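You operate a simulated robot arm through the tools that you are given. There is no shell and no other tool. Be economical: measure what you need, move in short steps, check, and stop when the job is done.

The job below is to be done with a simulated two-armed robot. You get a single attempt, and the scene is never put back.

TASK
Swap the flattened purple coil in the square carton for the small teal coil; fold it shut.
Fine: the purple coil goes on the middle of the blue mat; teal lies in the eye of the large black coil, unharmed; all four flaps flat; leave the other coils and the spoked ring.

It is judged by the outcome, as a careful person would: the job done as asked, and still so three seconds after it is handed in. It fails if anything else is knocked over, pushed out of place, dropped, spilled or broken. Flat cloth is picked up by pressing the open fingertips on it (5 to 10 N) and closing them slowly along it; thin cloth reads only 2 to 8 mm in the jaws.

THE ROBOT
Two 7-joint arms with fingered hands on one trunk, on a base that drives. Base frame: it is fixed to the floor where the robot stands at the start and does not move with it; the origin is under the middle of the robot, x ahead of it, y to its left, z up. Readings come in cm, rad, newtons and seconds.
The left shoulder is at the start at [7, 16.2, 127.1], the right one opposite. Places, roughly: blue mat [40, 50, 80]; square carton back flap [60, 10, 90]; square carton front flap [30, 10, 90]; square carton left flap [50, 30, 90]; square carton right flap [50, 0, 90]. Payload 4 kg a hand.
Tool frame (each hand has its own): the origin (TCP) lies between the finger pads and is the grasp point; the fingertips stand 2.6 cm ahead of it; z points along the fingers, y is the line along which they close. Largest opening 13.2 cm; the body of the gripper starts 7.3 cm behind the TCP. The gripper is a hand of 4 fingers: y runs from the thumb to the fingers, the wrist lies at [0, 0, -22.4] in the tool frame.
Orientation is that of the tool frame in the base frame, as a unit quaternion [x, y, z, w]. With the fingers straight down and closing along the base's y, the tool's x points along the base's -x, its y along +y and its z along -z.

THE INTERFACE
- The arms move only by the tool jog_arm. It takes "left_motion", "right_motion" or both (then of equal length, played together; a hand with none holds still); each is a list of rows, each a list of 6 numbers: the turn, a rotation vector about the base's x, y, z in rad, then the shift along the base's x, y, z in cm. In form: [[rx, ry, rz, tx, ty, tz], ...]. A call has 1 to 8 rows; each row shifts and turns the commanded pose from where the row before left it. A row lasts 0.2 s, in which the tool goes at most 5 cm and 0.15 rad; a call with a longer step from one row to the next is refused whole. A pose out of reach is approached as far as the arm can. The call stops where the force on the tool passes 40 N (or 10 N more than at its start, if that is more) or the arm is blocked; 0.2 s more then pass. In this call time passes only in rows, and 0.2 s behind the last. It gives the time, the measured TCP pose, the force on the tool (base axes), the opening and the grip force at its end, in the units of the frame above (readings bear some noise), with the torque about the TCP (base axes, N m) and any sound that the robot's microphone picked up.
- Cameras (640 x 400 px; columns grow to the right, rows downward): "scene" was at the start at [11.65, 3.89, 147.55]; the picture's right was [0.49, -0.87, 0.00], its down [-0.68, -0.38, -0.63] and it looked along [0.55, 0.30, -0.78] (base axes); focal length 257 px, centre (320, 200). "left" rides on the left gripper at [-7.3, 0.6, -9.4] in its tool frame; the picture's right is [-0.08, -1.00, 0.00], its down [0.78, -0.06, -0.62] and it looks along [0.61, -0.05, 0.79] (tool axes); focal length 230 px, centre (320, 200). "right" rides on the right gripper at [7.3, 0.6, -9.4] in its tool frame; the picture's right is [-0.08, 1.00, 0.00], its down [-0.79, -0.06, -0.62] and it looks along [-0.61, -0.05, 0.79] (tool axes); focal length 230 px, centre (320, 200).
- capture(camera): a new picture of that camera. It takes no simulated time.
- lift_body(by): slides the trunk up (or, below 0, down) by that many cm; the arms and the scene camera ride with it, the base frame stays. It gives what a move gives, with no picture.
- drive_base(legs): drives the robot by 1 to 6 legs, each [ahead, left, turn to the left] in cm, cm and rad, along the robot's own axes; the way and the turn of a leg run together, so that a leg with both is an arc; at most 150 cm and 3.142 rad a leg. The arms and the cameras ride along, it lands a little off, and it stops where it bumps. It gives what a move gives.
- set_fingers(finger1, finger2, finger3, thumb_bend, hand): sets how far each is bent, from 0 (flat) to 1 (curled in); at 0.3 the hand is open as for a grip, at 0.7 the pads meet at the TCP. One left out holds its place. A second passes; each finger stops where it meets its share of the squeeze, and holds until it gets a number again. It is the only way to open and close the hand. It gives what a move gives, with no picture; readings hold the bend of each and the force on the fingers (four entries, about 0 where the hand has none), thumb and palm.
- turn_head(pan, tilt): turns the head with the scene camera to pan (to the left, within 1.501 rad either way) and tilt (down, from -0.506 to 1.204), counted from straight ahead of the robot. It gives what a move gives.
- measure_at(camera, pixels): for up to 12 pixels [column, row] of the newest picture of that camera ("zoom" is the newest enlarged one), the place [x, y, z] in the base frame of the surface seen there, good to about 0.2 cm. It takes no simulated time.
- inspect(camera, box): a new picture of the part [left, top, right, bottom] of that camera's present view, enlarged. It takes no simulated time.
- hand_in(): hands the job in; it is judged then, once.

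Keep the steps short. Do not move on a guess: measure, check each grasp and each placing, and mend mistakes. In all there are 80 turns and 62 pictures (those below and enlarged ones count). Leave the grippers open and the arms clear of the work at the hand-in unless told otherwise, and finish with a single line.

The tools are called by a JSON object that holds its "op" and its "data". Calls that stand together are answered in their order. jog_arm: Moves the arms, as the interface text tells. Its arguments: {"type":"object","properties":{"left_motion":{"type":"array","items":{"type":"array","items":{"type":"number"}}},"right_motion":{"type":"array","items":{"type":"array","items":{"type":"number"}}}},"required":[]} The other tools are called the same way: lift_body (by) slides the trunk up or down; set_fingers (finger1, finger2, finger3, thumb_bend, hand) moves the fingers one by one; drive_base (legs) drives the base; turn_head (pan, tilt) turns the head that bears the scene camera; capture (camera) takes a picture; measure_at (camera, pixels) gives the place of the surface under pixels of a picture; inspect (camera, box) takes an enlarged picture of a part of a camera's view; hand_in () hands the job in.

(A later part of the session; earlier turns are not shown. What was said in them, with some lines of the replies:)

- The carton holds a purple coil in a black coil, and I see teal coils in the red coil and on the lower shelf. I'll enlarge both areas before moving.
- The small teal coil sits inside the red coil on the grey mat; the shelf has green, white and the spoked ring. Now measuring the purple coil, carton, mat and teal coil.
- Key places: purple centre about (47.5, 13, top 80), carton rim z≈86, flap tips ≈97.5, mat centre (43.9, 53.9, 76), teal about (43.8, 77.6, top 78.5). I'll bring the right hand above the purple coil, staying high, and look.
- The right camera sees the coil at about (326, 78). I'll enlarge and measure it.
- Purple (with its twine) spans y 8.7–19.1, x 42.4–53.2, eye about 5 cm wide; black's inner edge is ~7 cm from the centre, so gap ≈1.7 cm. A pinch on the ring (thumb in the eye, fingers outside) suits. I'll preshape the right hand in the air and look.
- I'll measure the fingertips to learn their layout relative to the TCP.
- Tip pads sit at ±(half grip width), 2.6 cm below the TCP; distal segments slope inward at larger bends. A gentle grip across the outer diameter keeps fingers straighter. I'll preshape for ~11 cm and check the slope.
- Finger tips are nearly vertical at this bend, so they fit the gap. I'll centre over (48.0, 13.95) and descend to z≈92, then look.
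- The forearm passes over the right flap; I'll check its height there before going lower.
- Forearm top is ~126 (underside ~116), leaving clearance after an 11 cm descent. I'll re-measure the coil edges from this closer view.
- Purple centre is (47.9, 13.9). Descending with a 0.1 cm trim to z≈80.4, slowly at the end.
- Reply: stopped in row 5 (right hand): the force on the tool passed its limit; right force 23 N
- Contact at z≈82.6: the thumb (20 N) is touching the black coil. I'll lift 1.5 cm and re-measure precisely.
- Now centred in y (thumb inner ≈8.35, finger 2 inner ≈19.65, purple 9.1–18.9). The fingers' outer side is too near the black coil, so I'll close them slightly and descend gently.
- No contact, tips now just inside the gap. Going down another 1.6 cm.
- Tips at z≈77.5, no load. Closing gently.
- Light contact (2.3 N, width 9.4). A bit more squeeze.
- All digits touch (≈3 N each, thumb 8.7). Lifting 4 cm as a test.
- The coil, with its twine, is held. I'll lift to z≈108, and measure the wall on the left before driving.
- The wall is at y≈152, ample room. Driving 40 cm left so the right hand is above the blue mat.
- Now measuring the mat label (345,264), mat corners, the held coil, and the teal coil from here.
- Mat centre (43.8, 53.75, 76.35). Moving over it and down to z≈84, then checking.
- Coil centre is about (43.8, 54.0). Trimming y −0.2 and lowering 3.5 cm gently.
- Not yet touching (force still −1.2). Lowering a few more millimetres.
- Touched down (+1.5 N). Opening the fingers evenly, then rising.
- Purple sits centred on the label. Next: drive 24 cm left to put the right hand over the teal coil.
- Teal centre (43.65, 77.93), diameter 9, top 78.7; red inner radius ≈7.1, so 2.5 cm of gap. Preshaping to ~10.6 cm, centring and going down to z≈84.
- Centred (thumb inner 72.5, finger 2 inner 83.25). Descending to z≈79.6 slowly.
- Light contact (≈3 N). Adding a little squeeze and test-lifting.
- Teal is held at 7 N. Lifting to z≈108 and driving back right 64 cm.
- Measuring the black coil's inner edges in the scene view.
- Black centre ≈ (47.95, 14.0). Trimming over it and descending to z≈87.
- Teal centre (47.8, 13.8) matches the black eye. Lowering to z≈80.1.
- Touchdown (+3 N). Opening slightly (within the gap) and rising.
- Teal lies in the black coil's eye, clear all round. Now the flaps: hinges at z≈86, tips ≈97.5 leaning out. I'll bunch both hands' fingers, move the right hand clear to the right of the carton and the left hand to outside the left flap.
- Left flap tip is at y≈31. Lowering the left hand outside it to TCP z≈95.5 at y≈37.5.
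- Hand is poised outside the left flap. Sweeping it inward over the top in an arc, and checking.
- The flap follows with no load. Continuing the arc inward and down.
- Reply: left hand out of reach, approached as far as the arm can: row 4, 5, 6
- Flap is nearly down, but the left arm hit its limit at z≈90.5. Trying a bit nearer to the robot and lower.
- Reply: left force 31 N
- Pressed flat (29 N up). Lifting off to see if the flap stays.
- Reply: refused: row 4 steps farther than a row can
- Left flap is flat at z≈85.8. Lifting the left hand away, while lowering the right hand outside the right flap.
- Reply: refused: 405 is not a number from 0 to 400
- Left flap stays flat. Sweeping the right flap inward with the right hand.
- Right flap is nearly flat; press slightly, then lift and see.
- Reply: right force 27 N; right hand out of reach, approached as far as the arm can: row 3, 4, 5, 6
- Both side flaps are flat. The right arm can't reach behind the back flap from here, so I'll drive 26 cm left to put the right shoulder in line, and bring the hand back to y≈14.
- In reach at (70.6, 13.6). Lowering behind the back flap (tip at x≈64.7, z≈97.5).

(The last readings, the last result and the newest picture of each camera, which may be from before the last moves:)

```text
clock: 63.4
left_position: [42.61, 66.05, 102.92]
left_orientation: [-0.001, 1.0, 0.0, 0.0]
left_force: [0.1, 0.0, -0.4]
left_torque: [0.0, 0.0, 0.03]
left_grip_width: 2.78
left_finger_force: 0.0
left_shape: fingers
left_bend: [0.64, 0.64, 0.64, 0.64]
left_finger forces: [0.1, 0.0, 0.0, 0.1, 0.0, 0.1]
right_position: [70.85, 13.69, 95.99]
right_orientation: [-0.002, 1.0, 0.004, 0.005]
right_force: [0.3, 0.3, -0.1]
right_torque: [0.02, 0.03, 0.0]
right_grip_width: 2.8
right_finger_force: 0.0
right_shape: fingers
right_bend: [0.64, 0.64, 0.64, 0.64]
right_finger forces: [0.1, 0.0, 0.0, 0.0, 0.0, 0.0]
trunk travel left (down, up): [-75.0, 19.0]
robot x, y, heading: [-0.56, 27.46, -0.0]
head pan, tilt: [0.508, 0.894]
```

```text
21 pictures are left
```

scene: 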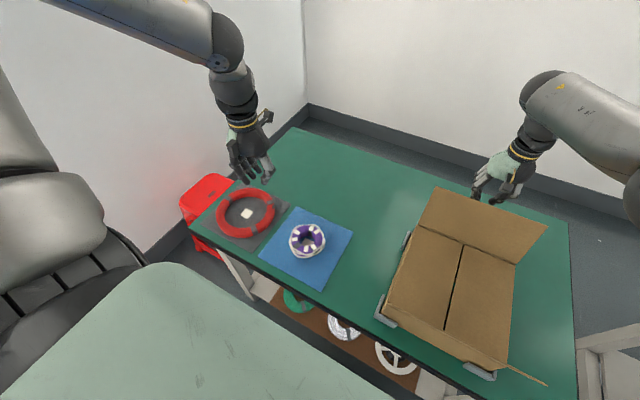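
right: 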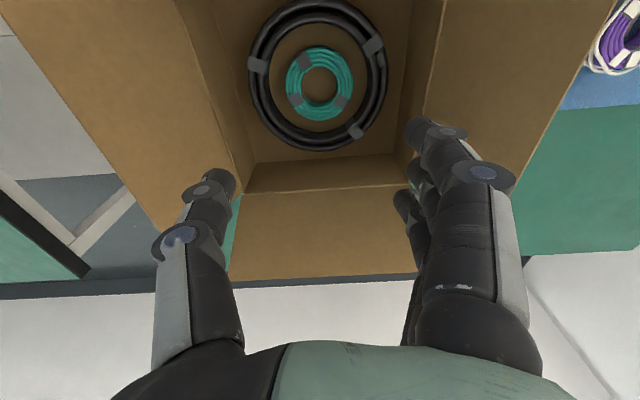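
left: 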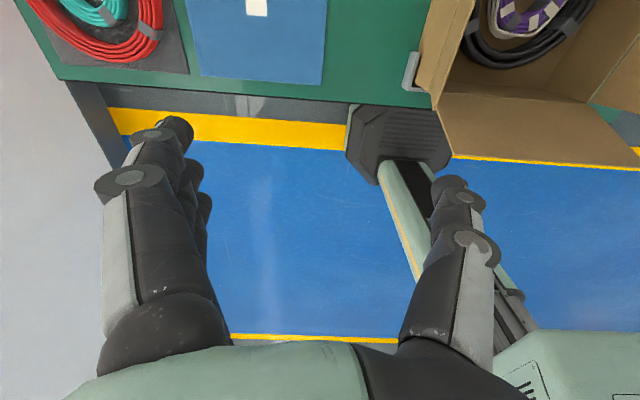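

Positioned behind the back flap. Sweeping it toward the robot.

{"op": "jog_arm", "data": {"right_motion": [[0, 0, 0, -3, 0, 0], [0, 0, 0, -1.5, 0, 0.1], [0, 0, 0, -1.5, 0, 0.2], [0, 0, 0, -1.5, 0, 0.2], [0, 0, 0, -1.5, 0, 0.1], [0, 0, 0, -1.5, 0, -0.3], [0, 0, 0, -1.3, 0, -0.7]]}}

{"op": "jog_arm", "data": {"right_motion": [[0, 0, 0, -1.4, 0, -1.0], [0, 0, 0, -1.3, 0, -1.1], [0, 0, 0, -1.0, 0, -1.2], [0, 0, 0, -0.8, 0, -1.2], [0, 0, 0, -0.4, 0, -1.0]]}}

{"op": "inspect", "data": {"camera": "scene", "box": [320, 130, 640, 400]}}

```text
clock: 65.0
left_position: [42.49, 66.07, 103.1]
left_orientation: [0.001, 1.0, -0.001, 0.0]
left_force: [0.1, 0.7, 0.3]
left_torque: [0.0, -0.02, -0.01]
left_grip_width: 2.73
left_finger_force: 0.1
left_shape: fingers
left_bend: [0.64, 0.64, 0.64, 0.64]
left_finger forces: [0.0, 0.0, 0.0, 0.0, 0.1, 0.0]
right_position: [58.76, 13.38, 95.63]
right_orientation: [-0.002, 1.0, 0.004, 0.004]
right_force: [0.2, 0.1, 0.2]
right_torque: [0.02, 0.01, 0.0]
right_grip_width: 2.78
right_finger_force: 0.1
right_shape: fingers
right_bend: [0.64, 0.64, 0.64, 0.64]
right_finger forces: [0.1, 0.0, 0.0, 0.0, 0.0, 0.0]
trunk travel left (down, up): [-75.0, 19.0]
robot x, y, heading: [-0.2, 27.64, -0.003]
head pan, tilt: [0.508, 0.894]
```

```text
clock: 66.2
left_position: [42.52, 66.09, 103.06]
left_orientation: [0.0, 1.0, 0.0, 0.0]
left_force: [-0.1, 1.0, 0.6]
left_torque: [0.0, 0.0, -0.01]
left_grip_width: 2.75
left_finger_force: 0.0
left_shape: fingers
left_bend: [0.64, 0.64, 0.64, 0.64]
left_finger forces: [0.0, 0.0, 0.0, 0.0, 0.0, 0.0]
right_position: [53.98, 13.48, 90.15]
right_orientation: [-0.002, 1.0, 0.004, 0.004]
right_force: [-0.6, 0.4, -0.1]
right_torque: [0.0, 0.01, -0.01]
right_grip_width: 2.8
right_finger_force: 0.0
right_shape: fingers
right_bend: [0.64, 0.64, 0.64, 0.64]
right_finger forces: [0.1, 0.1, 0.0, 0.0, 0.0, 0.1]
trunk travel left (down, up): [-75.0, 19.0]
robot x, y, heading: [-0.33, 27.45, 0.002]
head pan, tilt: [0.508, 0.894]
```

```text
1.48 times, centred on (480, 265) of scene
```

zoom: 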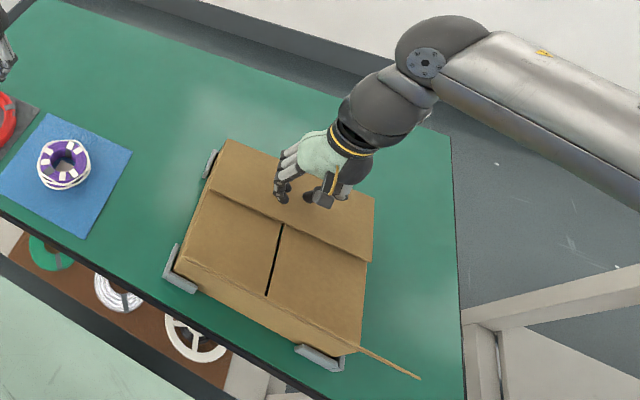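

Back flap nearly down. Pressing gently the last centimetre.

{"op": "jog_arm", "data": {"right_motion": [[0, 0, 0, 0, 0, -0.5], [0, 0, 0, 0, 0, -0.4], [0, 0, 0, 0, 0, -0.3]]}}

```text
clock: 67.0
left_position: [42.41, 66.08, 103.1]
left_orientation: [0.0, 1.0, 0.0, 0.001]
left_force: [0.9, 0.1, -0.1]
left_torque: [-0.02, -0.01, -0.01]
left_grip_width: 2.74
left_finger_force: 0.0
left_shape: fingers
left_bend: [0.64, 0.64, 0.64, 0.64]
left_finger forces: [0.0, 0.1, 0.0, 0.0, 0.0, 0.0]
right_position: [53.97, 13.48, 89.24]
right_orientation: [-0.002, 1.0, 0.004, 0.007]
right_force: [-0.3, -3.8, 19.4]
right_torque: [-0.47, 0.17, -0.03]
right_grip_width: 2.77
right_finger_force: 9.9
right_shape: fingers
right_bend: [0.64, 0.64, 0.64, 0.65]
right_finger forces: [1.8, 0.1, 0.1, 0.1, 17.7, 0.0]
trunk travel left (down, up): [-75.0, 19.0]
robot x, y, heading: [-0.08, 27.35, -0.0]
head pan, tilt: [0.508, 0.894]
```

Pressed at 19 N. Lifting straight up, moving to x≈46, then backing the robot 20 cm so the hand is in front of the front flap.

{"op": "jog_arm", "data": {"right_motion": [[0, 0, 0, 0, 0, 1], [0, 0, 0, 0, 0, 3], [0, 0, 0, 0, 0, 4.5], [0, 0, 0, 0, 0, 4.5], [0, 0, 0, -2, 0, 4.5], [0, 0, 0, -3, 0, 3], [0, 0, 0, -3, 0, 0]]}}

{"op": "drive_base", "data": {"legs": [[-22, 0, 0]]}}

{"op": "turn_head", "data": {"pan": -0.2, "tilt": 0.75}}

{"op": "capture", "data": {"camera": "scene"}}

```text
clock: 68.6
left_position: [42.52, 65.97, 103.09]
left_orientation: [0.0, 1.0, 0.0, -0.001]
left_force: [0.1, 0.3, -0.3]
left_torque: [0.04, -0.02, 0.01]
left_grip_width: 2.73
left_finger_force: 0.0
left_shape: fingers
left_bend: [0.64, 0.64, 0.64, 0.64]
left_finger forces: [0.0, 0.1, 0.1, 0.0, 0.0, 0.1]
right_position: [46.18, 13.38, 109.54]
right_orientation: [-0.001, 1.0, 0.004, 0.003]
right_force: [0.3, 0.6, 0.1]
right_torque: [0.03, 0.05, 0.0]
right_grip_width: 2.78
right_finger_force: 0.0
right_shape: fingers
right_bend: [0.64, 0.64, 0.64, 0.64]
right_finger forces: [0.0, 0.0, 0.0, 0.0, 0.1, 0.1]
trunk travel left (down, up): [-75.0, 19.0]
robot x, y, heading: [-0.65, 27.1, 0.003]
head pan, tilt: [0.508, 0.894]
```

```text
clock: 70.3
left_position: [20.69, 65.89, 102.97]
left_orientation: [-0.002, 1.0, 0.001, 0.0]
left_force: [0.1, -0.6, 0.0]
left_torque: [0.05, 0.0, 0.01]
left_grip_width: 2.73
left_finger_force: 0.0
left_shape: fingers
left_bend: [0.64, 0.64, 0.64, 0.64]
left_finger forces: [0.0, 0.0, 0.0, 0.0, 0.0, 0.1]
right_position: [24.45, 13.4, 109.41]
right_orientation: [-0.004, 1.0, 0.004, 0.003]
right_force: [0.3, -0.9, 0.3]
right_torque: [-0.03, -0.03, -0.02]
right_grip_width: 2.78
right_finger_force: 0.1
right_shape: fingers
right_bend: [0.64, 0.64, 0.64, 0.64]
right_finger forces: [0.0, 0.1, 0.1, 0.1, 0.0, 0.0]
trunk travel left (down, up): [-75.0, 19.0]
robot x, y, heading: [-22.7, 27.31, 0.007]
head pan, tilt: [0.508, 0.894]
```

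```text
clock: 71.4
left_position: [20.49, 66.14, 103.01]
left_orientation: [-0.002, 1.0, 0.0, 0.001]
left_force: [0.1, -0.1, 0.2]
left_torque: [0.03, -0.01, -0.04]
left_grip_width: 2.74
left_finger_force: 0.0
left_shape: fingers
left_bend: [0.64, 0.64, 0.64, 0.64]
left_finger forces: [0.0, 0.1, 0.0, 0.0, 0.0, 0.0]
right_position: [24.28, 13.5, 109.43]
right_orientation: [-0.003, 1.0, 0.004, 0.004]
right_force: [-0.6, 0.4, 0.4]
right_torque: [-0.01, -0.03, -0.01]
right_grip_width: 2.81
right_finger_force: 0.1
right_shape: fingers
right_bend: [0.64, 0.64, 0.64, 0.64]
right_finger forces: [0.0, 0.1, 0.1, 0.0, 0.1, 0.0]
trunk travel left (down, up): [-75.0, 19.0]
robot x, y, heading: [-22.33, 27.28, 0.003]
head pan, tilt: [-0.201, 0.75]
```

```text
19 pictures are left
```

scene: 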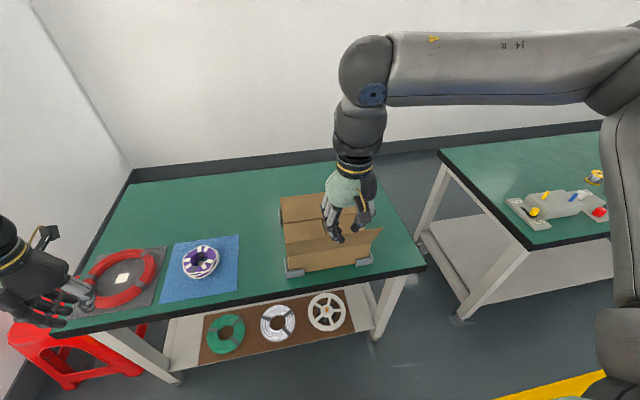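

I'll enlarge the carton and measure the front flap's edge and the closed ones.

{"op": "inspect", "data": {"camera": "scene", "box": [265, 170, 405, 285]}}

{"op": "measure_at", "data": {"camera": "zoom", "pixels": [[95, 280], [500, 270], [540, 260], [200, 140], [200, 210], [150, 240], [110, 200], [400, 290], [110, 400], [480, 220]]}}

```text
3.48 times, centred on (335, 228) of scene
```

zoom: 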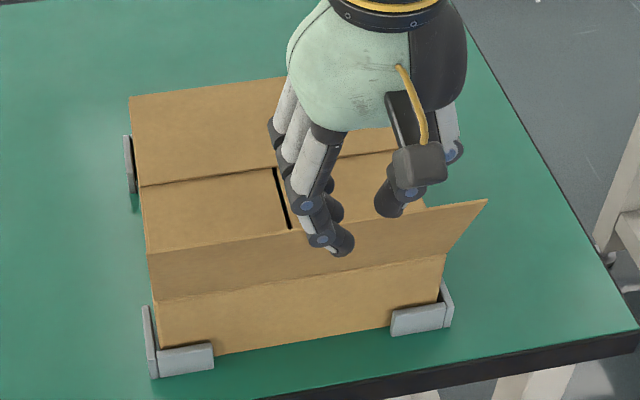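

```text
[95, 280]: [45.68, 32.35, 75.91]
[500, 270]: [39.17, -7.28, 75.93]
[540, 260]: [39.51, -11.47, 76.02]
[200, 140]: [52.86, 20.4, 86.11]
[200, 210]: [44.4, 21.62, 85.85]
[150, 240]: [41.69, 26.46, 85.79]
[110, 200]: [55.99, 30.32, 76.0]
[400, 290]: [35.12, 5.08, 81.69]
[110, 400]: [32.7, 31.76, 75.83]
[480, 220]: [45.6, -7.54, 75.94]
```

{"op": "measure_at", "data": {"camera": "zoom", "pixels": [[478, 207], [440, 230], [200, 260], [160, 258], [300, 270], [160, 300], [440, 262], [420, 215], [250, 240], [158, 345]]}}

```text
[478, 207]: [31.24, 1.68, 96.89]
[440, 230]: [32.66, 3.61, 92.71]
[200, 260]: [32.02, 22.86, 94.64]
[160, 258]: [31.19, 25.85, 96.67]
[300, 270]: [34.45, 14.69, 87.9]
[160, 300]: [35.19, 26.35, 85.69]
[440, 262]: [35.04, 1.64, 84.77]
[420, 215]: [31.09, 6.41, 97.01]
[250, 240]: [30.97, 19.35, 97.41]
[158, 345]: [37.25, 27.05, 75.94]
```

Front flap: tip x≈31, z≈97; hinge (35.2, 85.7). Lowering the hand in front of it and sweeping it away from the robot.

{"op": "jog_arm", "data": {"right_motion": [[0, 0, 0, -0.5, 0.3, -4], [0, 0, 0, 0, 0.3, -4], [0, 0, 0, 0, 0, -4], [0, 0, 0, 0, 0, -1.8]]}}

{"op": "jog_arm", "data": {"right_motion": [[0, 0, 0, 2.5, 0, 0], [0, 0, 0, 1.5, 0, 0.1], [0, 0, 0, 1.5, 0, 0.2], [0, 0, 0, 1.5, 0, 0.2], [0, 0, 0, 1.5, 0, 0.1], [0, 0, 0, 1.5, 0, -0.2], [0, 0, 0, 1.5, 0, -0.6]]}}

{"op": "inspect", "data": {"camera": "scene", "box": [265, 170, 405, 285]}}

```text
clock: 72.4
left_position: [20.53, 66.06, 103.01]
left_orientation: [-0.001, 1.0, 0.0, 0.0]
left_force: [0.2, -0.7, -0.5]
left_torque: [0.05, 0.02, -0.04]
left_grip_width: 2.73
left_finger_force: 0.1
left_shape: fingers
left_bend: [0.64, 0.64, 0.64, 0.64]
left_finger forces: [0.0, 0.1, 0.0, 0.0, 0.0, 0.0]
right_position: [24.07, 14.26, 95.58]
right_orientation: [-0.004, 1.0, 0.004, 0.004]
right_force: [0.1, -0.6, -0.2]
right_torque: [-0.01, 0.06, 0.01]
right_grip_width: 2.79
right_finger_force: 0.1
right_shape: fingers
right_bend: [0.64, 0.64, 0.64, 0.64]
right_finger forces: [0.0, 0.0, 0.0, 0.0, 0.0, 0.0]
trunk travel left (down, up): [-75.0, 19.0]
robot x, y, heading: [-22.41, 27.3, -0.0]
head pan, tilt: [-0.201, 0.75]
```

```text
clock: 74.0
left_position: [20.64, 66.03, 103.07]
left_orientation: [-0.001, 1.0, 0.0, 0.0]
left_force: [-0.6, -0.6, 0.2]
left_torque: [-0.01, 0.05, 0.0]
left_grip_width: 2.73
left_finger_force: 0.1
left_shape: fingers
left_bend: [0.64, 0.64, 0.64, 0.64]
left_finger forces: [0.0, 0.0, 0.0, 0.0, 0.0, 0.0]
right_position: [35.53, 13.99, 95.5]
right_orientation: [-0.003, 1.0, 0.004, 0.004]
right_force: [-0.2, 0.2, 0.8]
right_torque: [-0.03, 0.0, -0.01]
right_grip_width: 2.8
right_finger_force: 0.0
right_shape: fingers
right_bend: [0.64, 0.64, 0.64, 0.64]
right_finger forces: [0.1, 0.0, 0.0, 0.0, 0.0, 0.1]
trunk travel left (down, up): [-75.0, 19.0]
robot x, y, heading: [-22.41, 27.41, 0.005]
head pan, tilt: [-0.201, 0.75]
```

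```text
3.48 times, centred on (335, 228) of scene
```

zoom: 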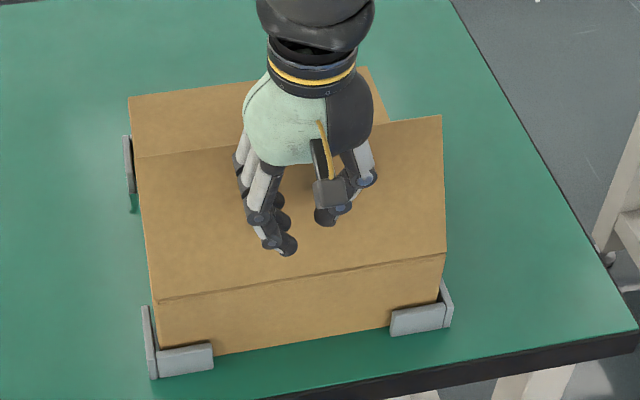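

The front flap is folding in. Continuing down to flat.

{"op": "jog_arm", "data": {"right_motion": [[0, 0, 0, 1.5, 0, -1.0], [0, 0, 0, 1.3, 0, -1.1], [0, 0, 0, 1.1, 0, -1.2], [0, 0, 0, 0.8, 0, -1.2], [0, 0, 0, 0.3, 0, -1.0], [0, 0, 0, 0, 0, -0.5]]}}

{"op": "jog_arm", "data": {"right_motion": [[0, 0, 0, 0, 0, -0.4], [0, 0, 0, 0, 0, -0.3]]}}

{"op": "inspect", "data": {"camera": "scene", "box": [265, 170, 405, 285]}}

```text
clock: 75.4
left_position: [20.47, 66.04, 102.83]
left_orientation: [-0.002, 1.0, 0.0, 0.0]
left_force: [-0.6, 0.4, 0.3]
left_torque: [-0.01, 0.05, -0.02]
left_grip_width: 2.76
left_finger_force: 0.1
left_shape: fingers
left_bend: [0.64, 0.64, 0.64, 0.64]
left_finger forces: [0.0, 0.0, 0.1, 0.1, 0.0, 0.0]
right_position: [40.29, 14.14, 89.43]
right_orientation: [-0.003, 1.0, 0.004, 0.004]
right_force: [0.1, 0.2, 0.3]
right_torque: [-0.01, -0.03, 0.03]
right_grip_width: 2.78
right_finger_force: 0.0
right_shape: fingers
right_bend: [0.64, 0.64, 0.64, 0.64]
right_finger forces: [0.0, 0.0, 0.1, 0.0, 0.0, 0.1]
trunk travel left (down, up): [-75.0, 19.0]
robot x, y, heading: [-22.18, 27.34, 0.004]
head pan, tilt: [-0.201, 0.75]
```

```text
clock: 76.0
left_position: [20.16, 66.04, 103.16]
left_orientation: [-0.002, 1.0, 0.0, 0.002]
left_force: [0.4, -0.4, -0.1]
left_torque: [0.01, 0.0, 0.01]
left_grip_width: 2.75
left_finger_force: 0.1
left_shape: fingers
left_bend: [0.64, 0.64, 0.64, 0.64]
left_finger forces: [0.0, 0.0, 0.0, 0.0, 0.0, 0.0]
right_position: [40.39, 14.15, 89.2]
right_orientation: [-0.002, 1.0, 0.006, 0.008]
right_force: [4.4, -3.7, 31.4]
right_torque: [-0.54, 0.15, 0.07]
right_grip_width: 2.77
right_finger_force: 16.1
right_shape: fingers
right_bend: [0.65, 0.64, 0.64, 0.66]
right_finger forces: [5.1, 1.2, 0.0, 0.0, 25.5, 0.1]
trunk travel left (down, up): [-75.0, 19.0]
robot x, y, heading: [-22.14, 27.24, 0.002]
head pan, tilt: [-0.201, 0.75]
```

```text
3.48 times, centred on (335, 228) of scene
```

zoom: 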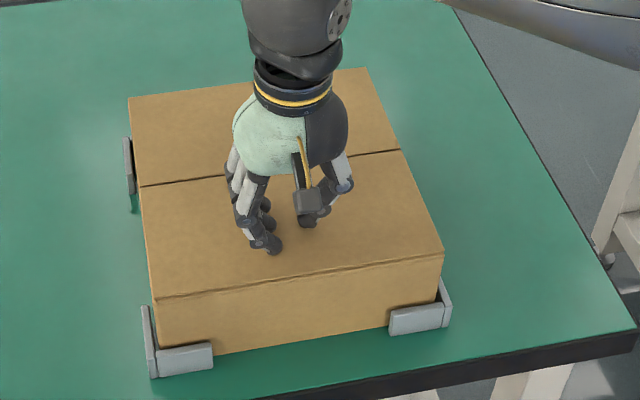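

All four look flat. Lifting the hand clear, opening both hands, and backing off.

{"op": "jog_arm", "data": {"right_motion": [[0, 0, 0, 0, 0, 1], [0, 0, 0, 0, 0, 3], [0, 0, 0, 0, 0, 4.5], [0, 0, 0, 0, 0, 4.5], [0, 0, 0, 0, 0, 4.5], [0, 0, 0, 0, 0, 3]]}}

{"op": "drive_base", "data": {"legs": [[-25, 0, 0]]}}

{"op": "set_fingers", "data": {"hand": "right", "finger1": 0.3, "finger2": 0.3, "finger3": 0.3, "thumb_bend": 0.3}}

{"op": "set_fingers", "data": {"hand": "left", "finger1": 0.3, "finger2": 0.3, "finger3": 0.3, "thumb_bend": 0.3}}

{"op": "capture", "data": {"camera": "scene"}}

{"op": "inspect", "data": {"camera": "scene", "box": [80, 160, 400, 360]}}

```text
clock: 77.4
left_position: [20.41, 66.02, 102.91]
left_orientation: [-0.002, 1.0, 0.0, 0.001]
left_force: [0.3, -0.7, -0.2]
left_torque: [0.0, -0.03, 0.01]
left_grip_width: 2.75
left_finger_force: 0.1
left_shape: fingers
left_bend: [0.64, 0.64, 0.64, 0.64]
left_finger forces: [0.0, 0.0, 0.0, 0.0, 0.0, 0.0]
right_position: [40.33, 14.27, 109.24]
right_orientation: [-0.004, 1.0, 0.004, 0.005]
right_force: [-0.4, 0.5, 0.1]
right_torque: [-0.01, 0.01, 0.0]
right_grip_width: 2.78
right_finger_force: 0.1
right_shape: fingers
right_bend: [0.64, 0.64, 0.64, 0.64]
right_finger forces: [0.0, 0.0, 0.0, 0.0, 0.0, 0.1]
trunk travel left (down, up): [-75.0, 19.0]
robot x, y, heading: [-22.33, 27.43, 0.002]
head pan, tilt: [-0.201, 0.75]
```

```text
clock: 79.2
left_position: [-4.17, 65.94, 102.87]
left_orientation: [-0.002, 1.0, 0.0, 0.0]
left_force: [0.1, -0.2, 0.2]
left_torque: [0.0, 0.01, 0.02]
left_grip_width: 2.74
left_finger_force: 0.0
left_shape: fingers
left_bend: [0.64, 0.64, 0.64, 0.64]
left_finger forces: [0.0, 0.1, 0.0, 0.0, 0.0, 0.1]
right_position: [15.9, 13.99, 109.02]
right_orientation: [-0.002, 1.0, 0.004, 0.003]
right_force: [-0.5, 0.0, 0.0]
right_torque: [0.0, 0.01, 0.0]
right_grip_width: 2.77
right_finger_force: 0.0
right_shape: fingers
right_bend: [0.64, 0.64, 0.64, 0.64]
right_finger forces: [0.0, 0.0, 0.0, 0.0, 0.0, 0.0]
trunk travel left (down, up): [-75.0, 19.0]
robot x, y, heading: [-47.28, 27.26, 0.008]
head pan, tilt: [-0.201, 0.75]
```

```text
clock: 80.2
left_position: [-4.27, 65.89, 102.93]
left_orientation: [-0.002, 1.0, -0.001, 0.0]
left_force: [0.7, -0.7, 0.3]
left_torque: [-0.01, -0.04, 0.02]
left_grip_width: 2.76
left_finger_force: 0.2
left_shape: fingers
left_bend: [0.64, 0.64, 0.64, 0.64]
left_finger forces: [0.0, 0.0, 0.0, 0.0, 0.1, 0.0]
right_position: [15.71, 14.0, 109.13]
right_orientation: [-0.001, 1.0, 0.004, 0.003]
right_force: [-0.9, 0.7, -0.3]
right_torque: [0.01, -0.02, 0.0]
right_grip_width: 13.59
right_finger_force: 0.1
right_shape: fingers
right_bend: [0.3, 0.3, 0.3, 0.3]
right_finger forces: [0.0, 0.0, 0.0, 0.0, 0.0, 0.0]
trunk travel left (down, up): [-75.0, 19.0]
robot x, y, heading: [-47.16, 27.19, 0.012]
head pan, tilt: [-0.201, 0.75]
```

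```text
clock: 81.2
left_position: [-4.23, 65.93, 103.11]
left_orientation: [-0.002, 1.0, 0.0, 0.0]
left_force: [-0.3, 0.2, 0.0]
left_torque: [0.01, -0.01, 0.0]
left_grip_width: 13.56
left_finger_force: 0.1
left_shape: fingers
left_bend: [0.3, 0.3, 0.3, 0.3]
left_finger forces: [0.0, 0.0, 0.1, 0.1, 0.0, 0.1]
right_position: [15.76, 14.07, 109.08]
right_orientation: [-0.002, 1.0, 0.005, 0.004]
right_force: [0.1, 0.4, 0.1]
right_torque: [0.0, 0.01, -0.01]
right_grip_width: 13.57
right_finger_force: 0.0
right_shape: fingers
right_bend: [0.3, 0.3, 0.3, 0.3]
right_finger forces: [0.0, 0.1, 0.1, 0.0, 0.0, 0.0]
trunk travel left (down, up): [-75.0, 19.0]
robot x, y, heading: [-47.41, 26.82, 0.005]
head pan, tilt: [-0.201, 0.75]
```

```text
15 pictures are left
```

scene: 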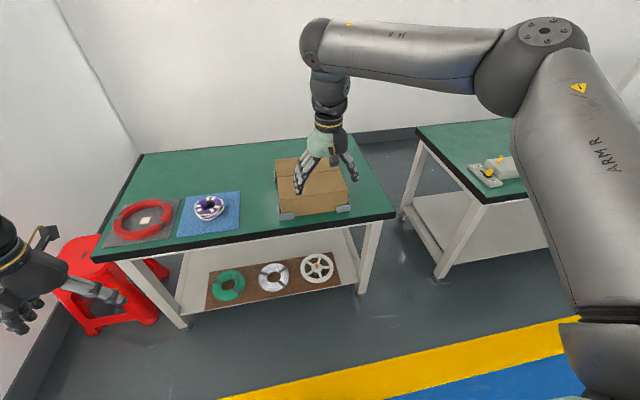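

```text
2.00 times, centred on (240, 260) of scene
```

zoom: 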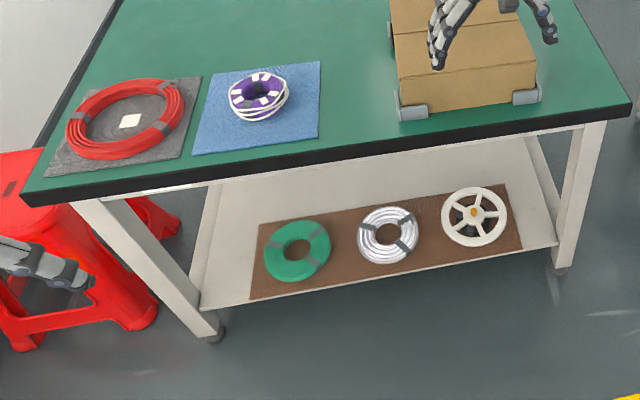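

Everything is in place. A last check of the flaps' flatness and the purple coil's centring.

{"op": "inspect", "data": {"camera": "scene", "box": [170, 145, 370, 245]}}

{"op": "measure_at", "data": {"camera": "zoom", "pixels": [[350, 55], [350, 90], [350, 120], [355, 140], [565, 90], [560, 120], [85, 205], [175, 205], [125, 165], [130, 235], [515, 75], [400, 110]]}}

```text
3.20 times, centred on (270, 195) of scene
```

zoom: 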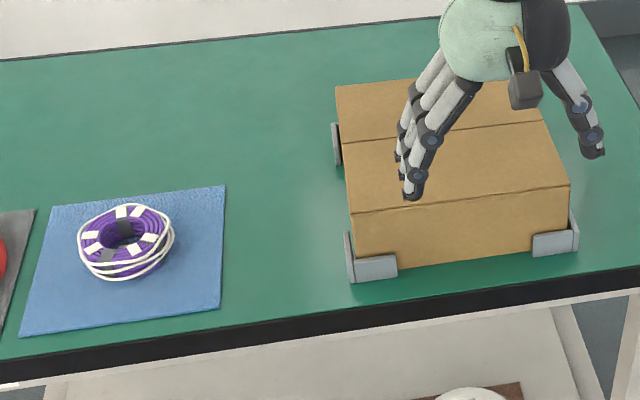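

```text
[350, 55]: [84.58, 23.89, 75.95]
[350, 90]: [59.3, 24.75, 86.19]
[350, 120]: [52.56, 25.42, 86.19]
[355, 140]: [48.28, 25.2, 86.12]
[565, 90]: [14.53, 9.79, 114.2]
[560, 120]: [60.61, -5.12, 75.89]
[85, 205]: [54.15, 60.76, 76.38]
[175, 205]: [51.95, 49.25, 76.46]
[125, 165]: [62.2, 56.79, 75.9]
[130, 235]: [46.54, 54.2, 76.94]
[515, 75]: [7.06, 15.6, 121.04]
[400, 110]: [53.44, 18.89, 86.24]
```

Flaps are flat at z≈86.1–86.2, purple is centred on the mat, and the other coils and the ring look untouched. Handing in.

{"op": "hand_in", "data": {}}

```text
The job is handed in.
```

The purple coil is on the middle of the blue mat, the teal coil lies in the eye of the black coil, all four carton flaps are flat, and the job is handed in; the right thumb briefly pressed on a coil in the carton (about 20 N) during the first descent, with no visible shift, and no other coil or the ring was touched.
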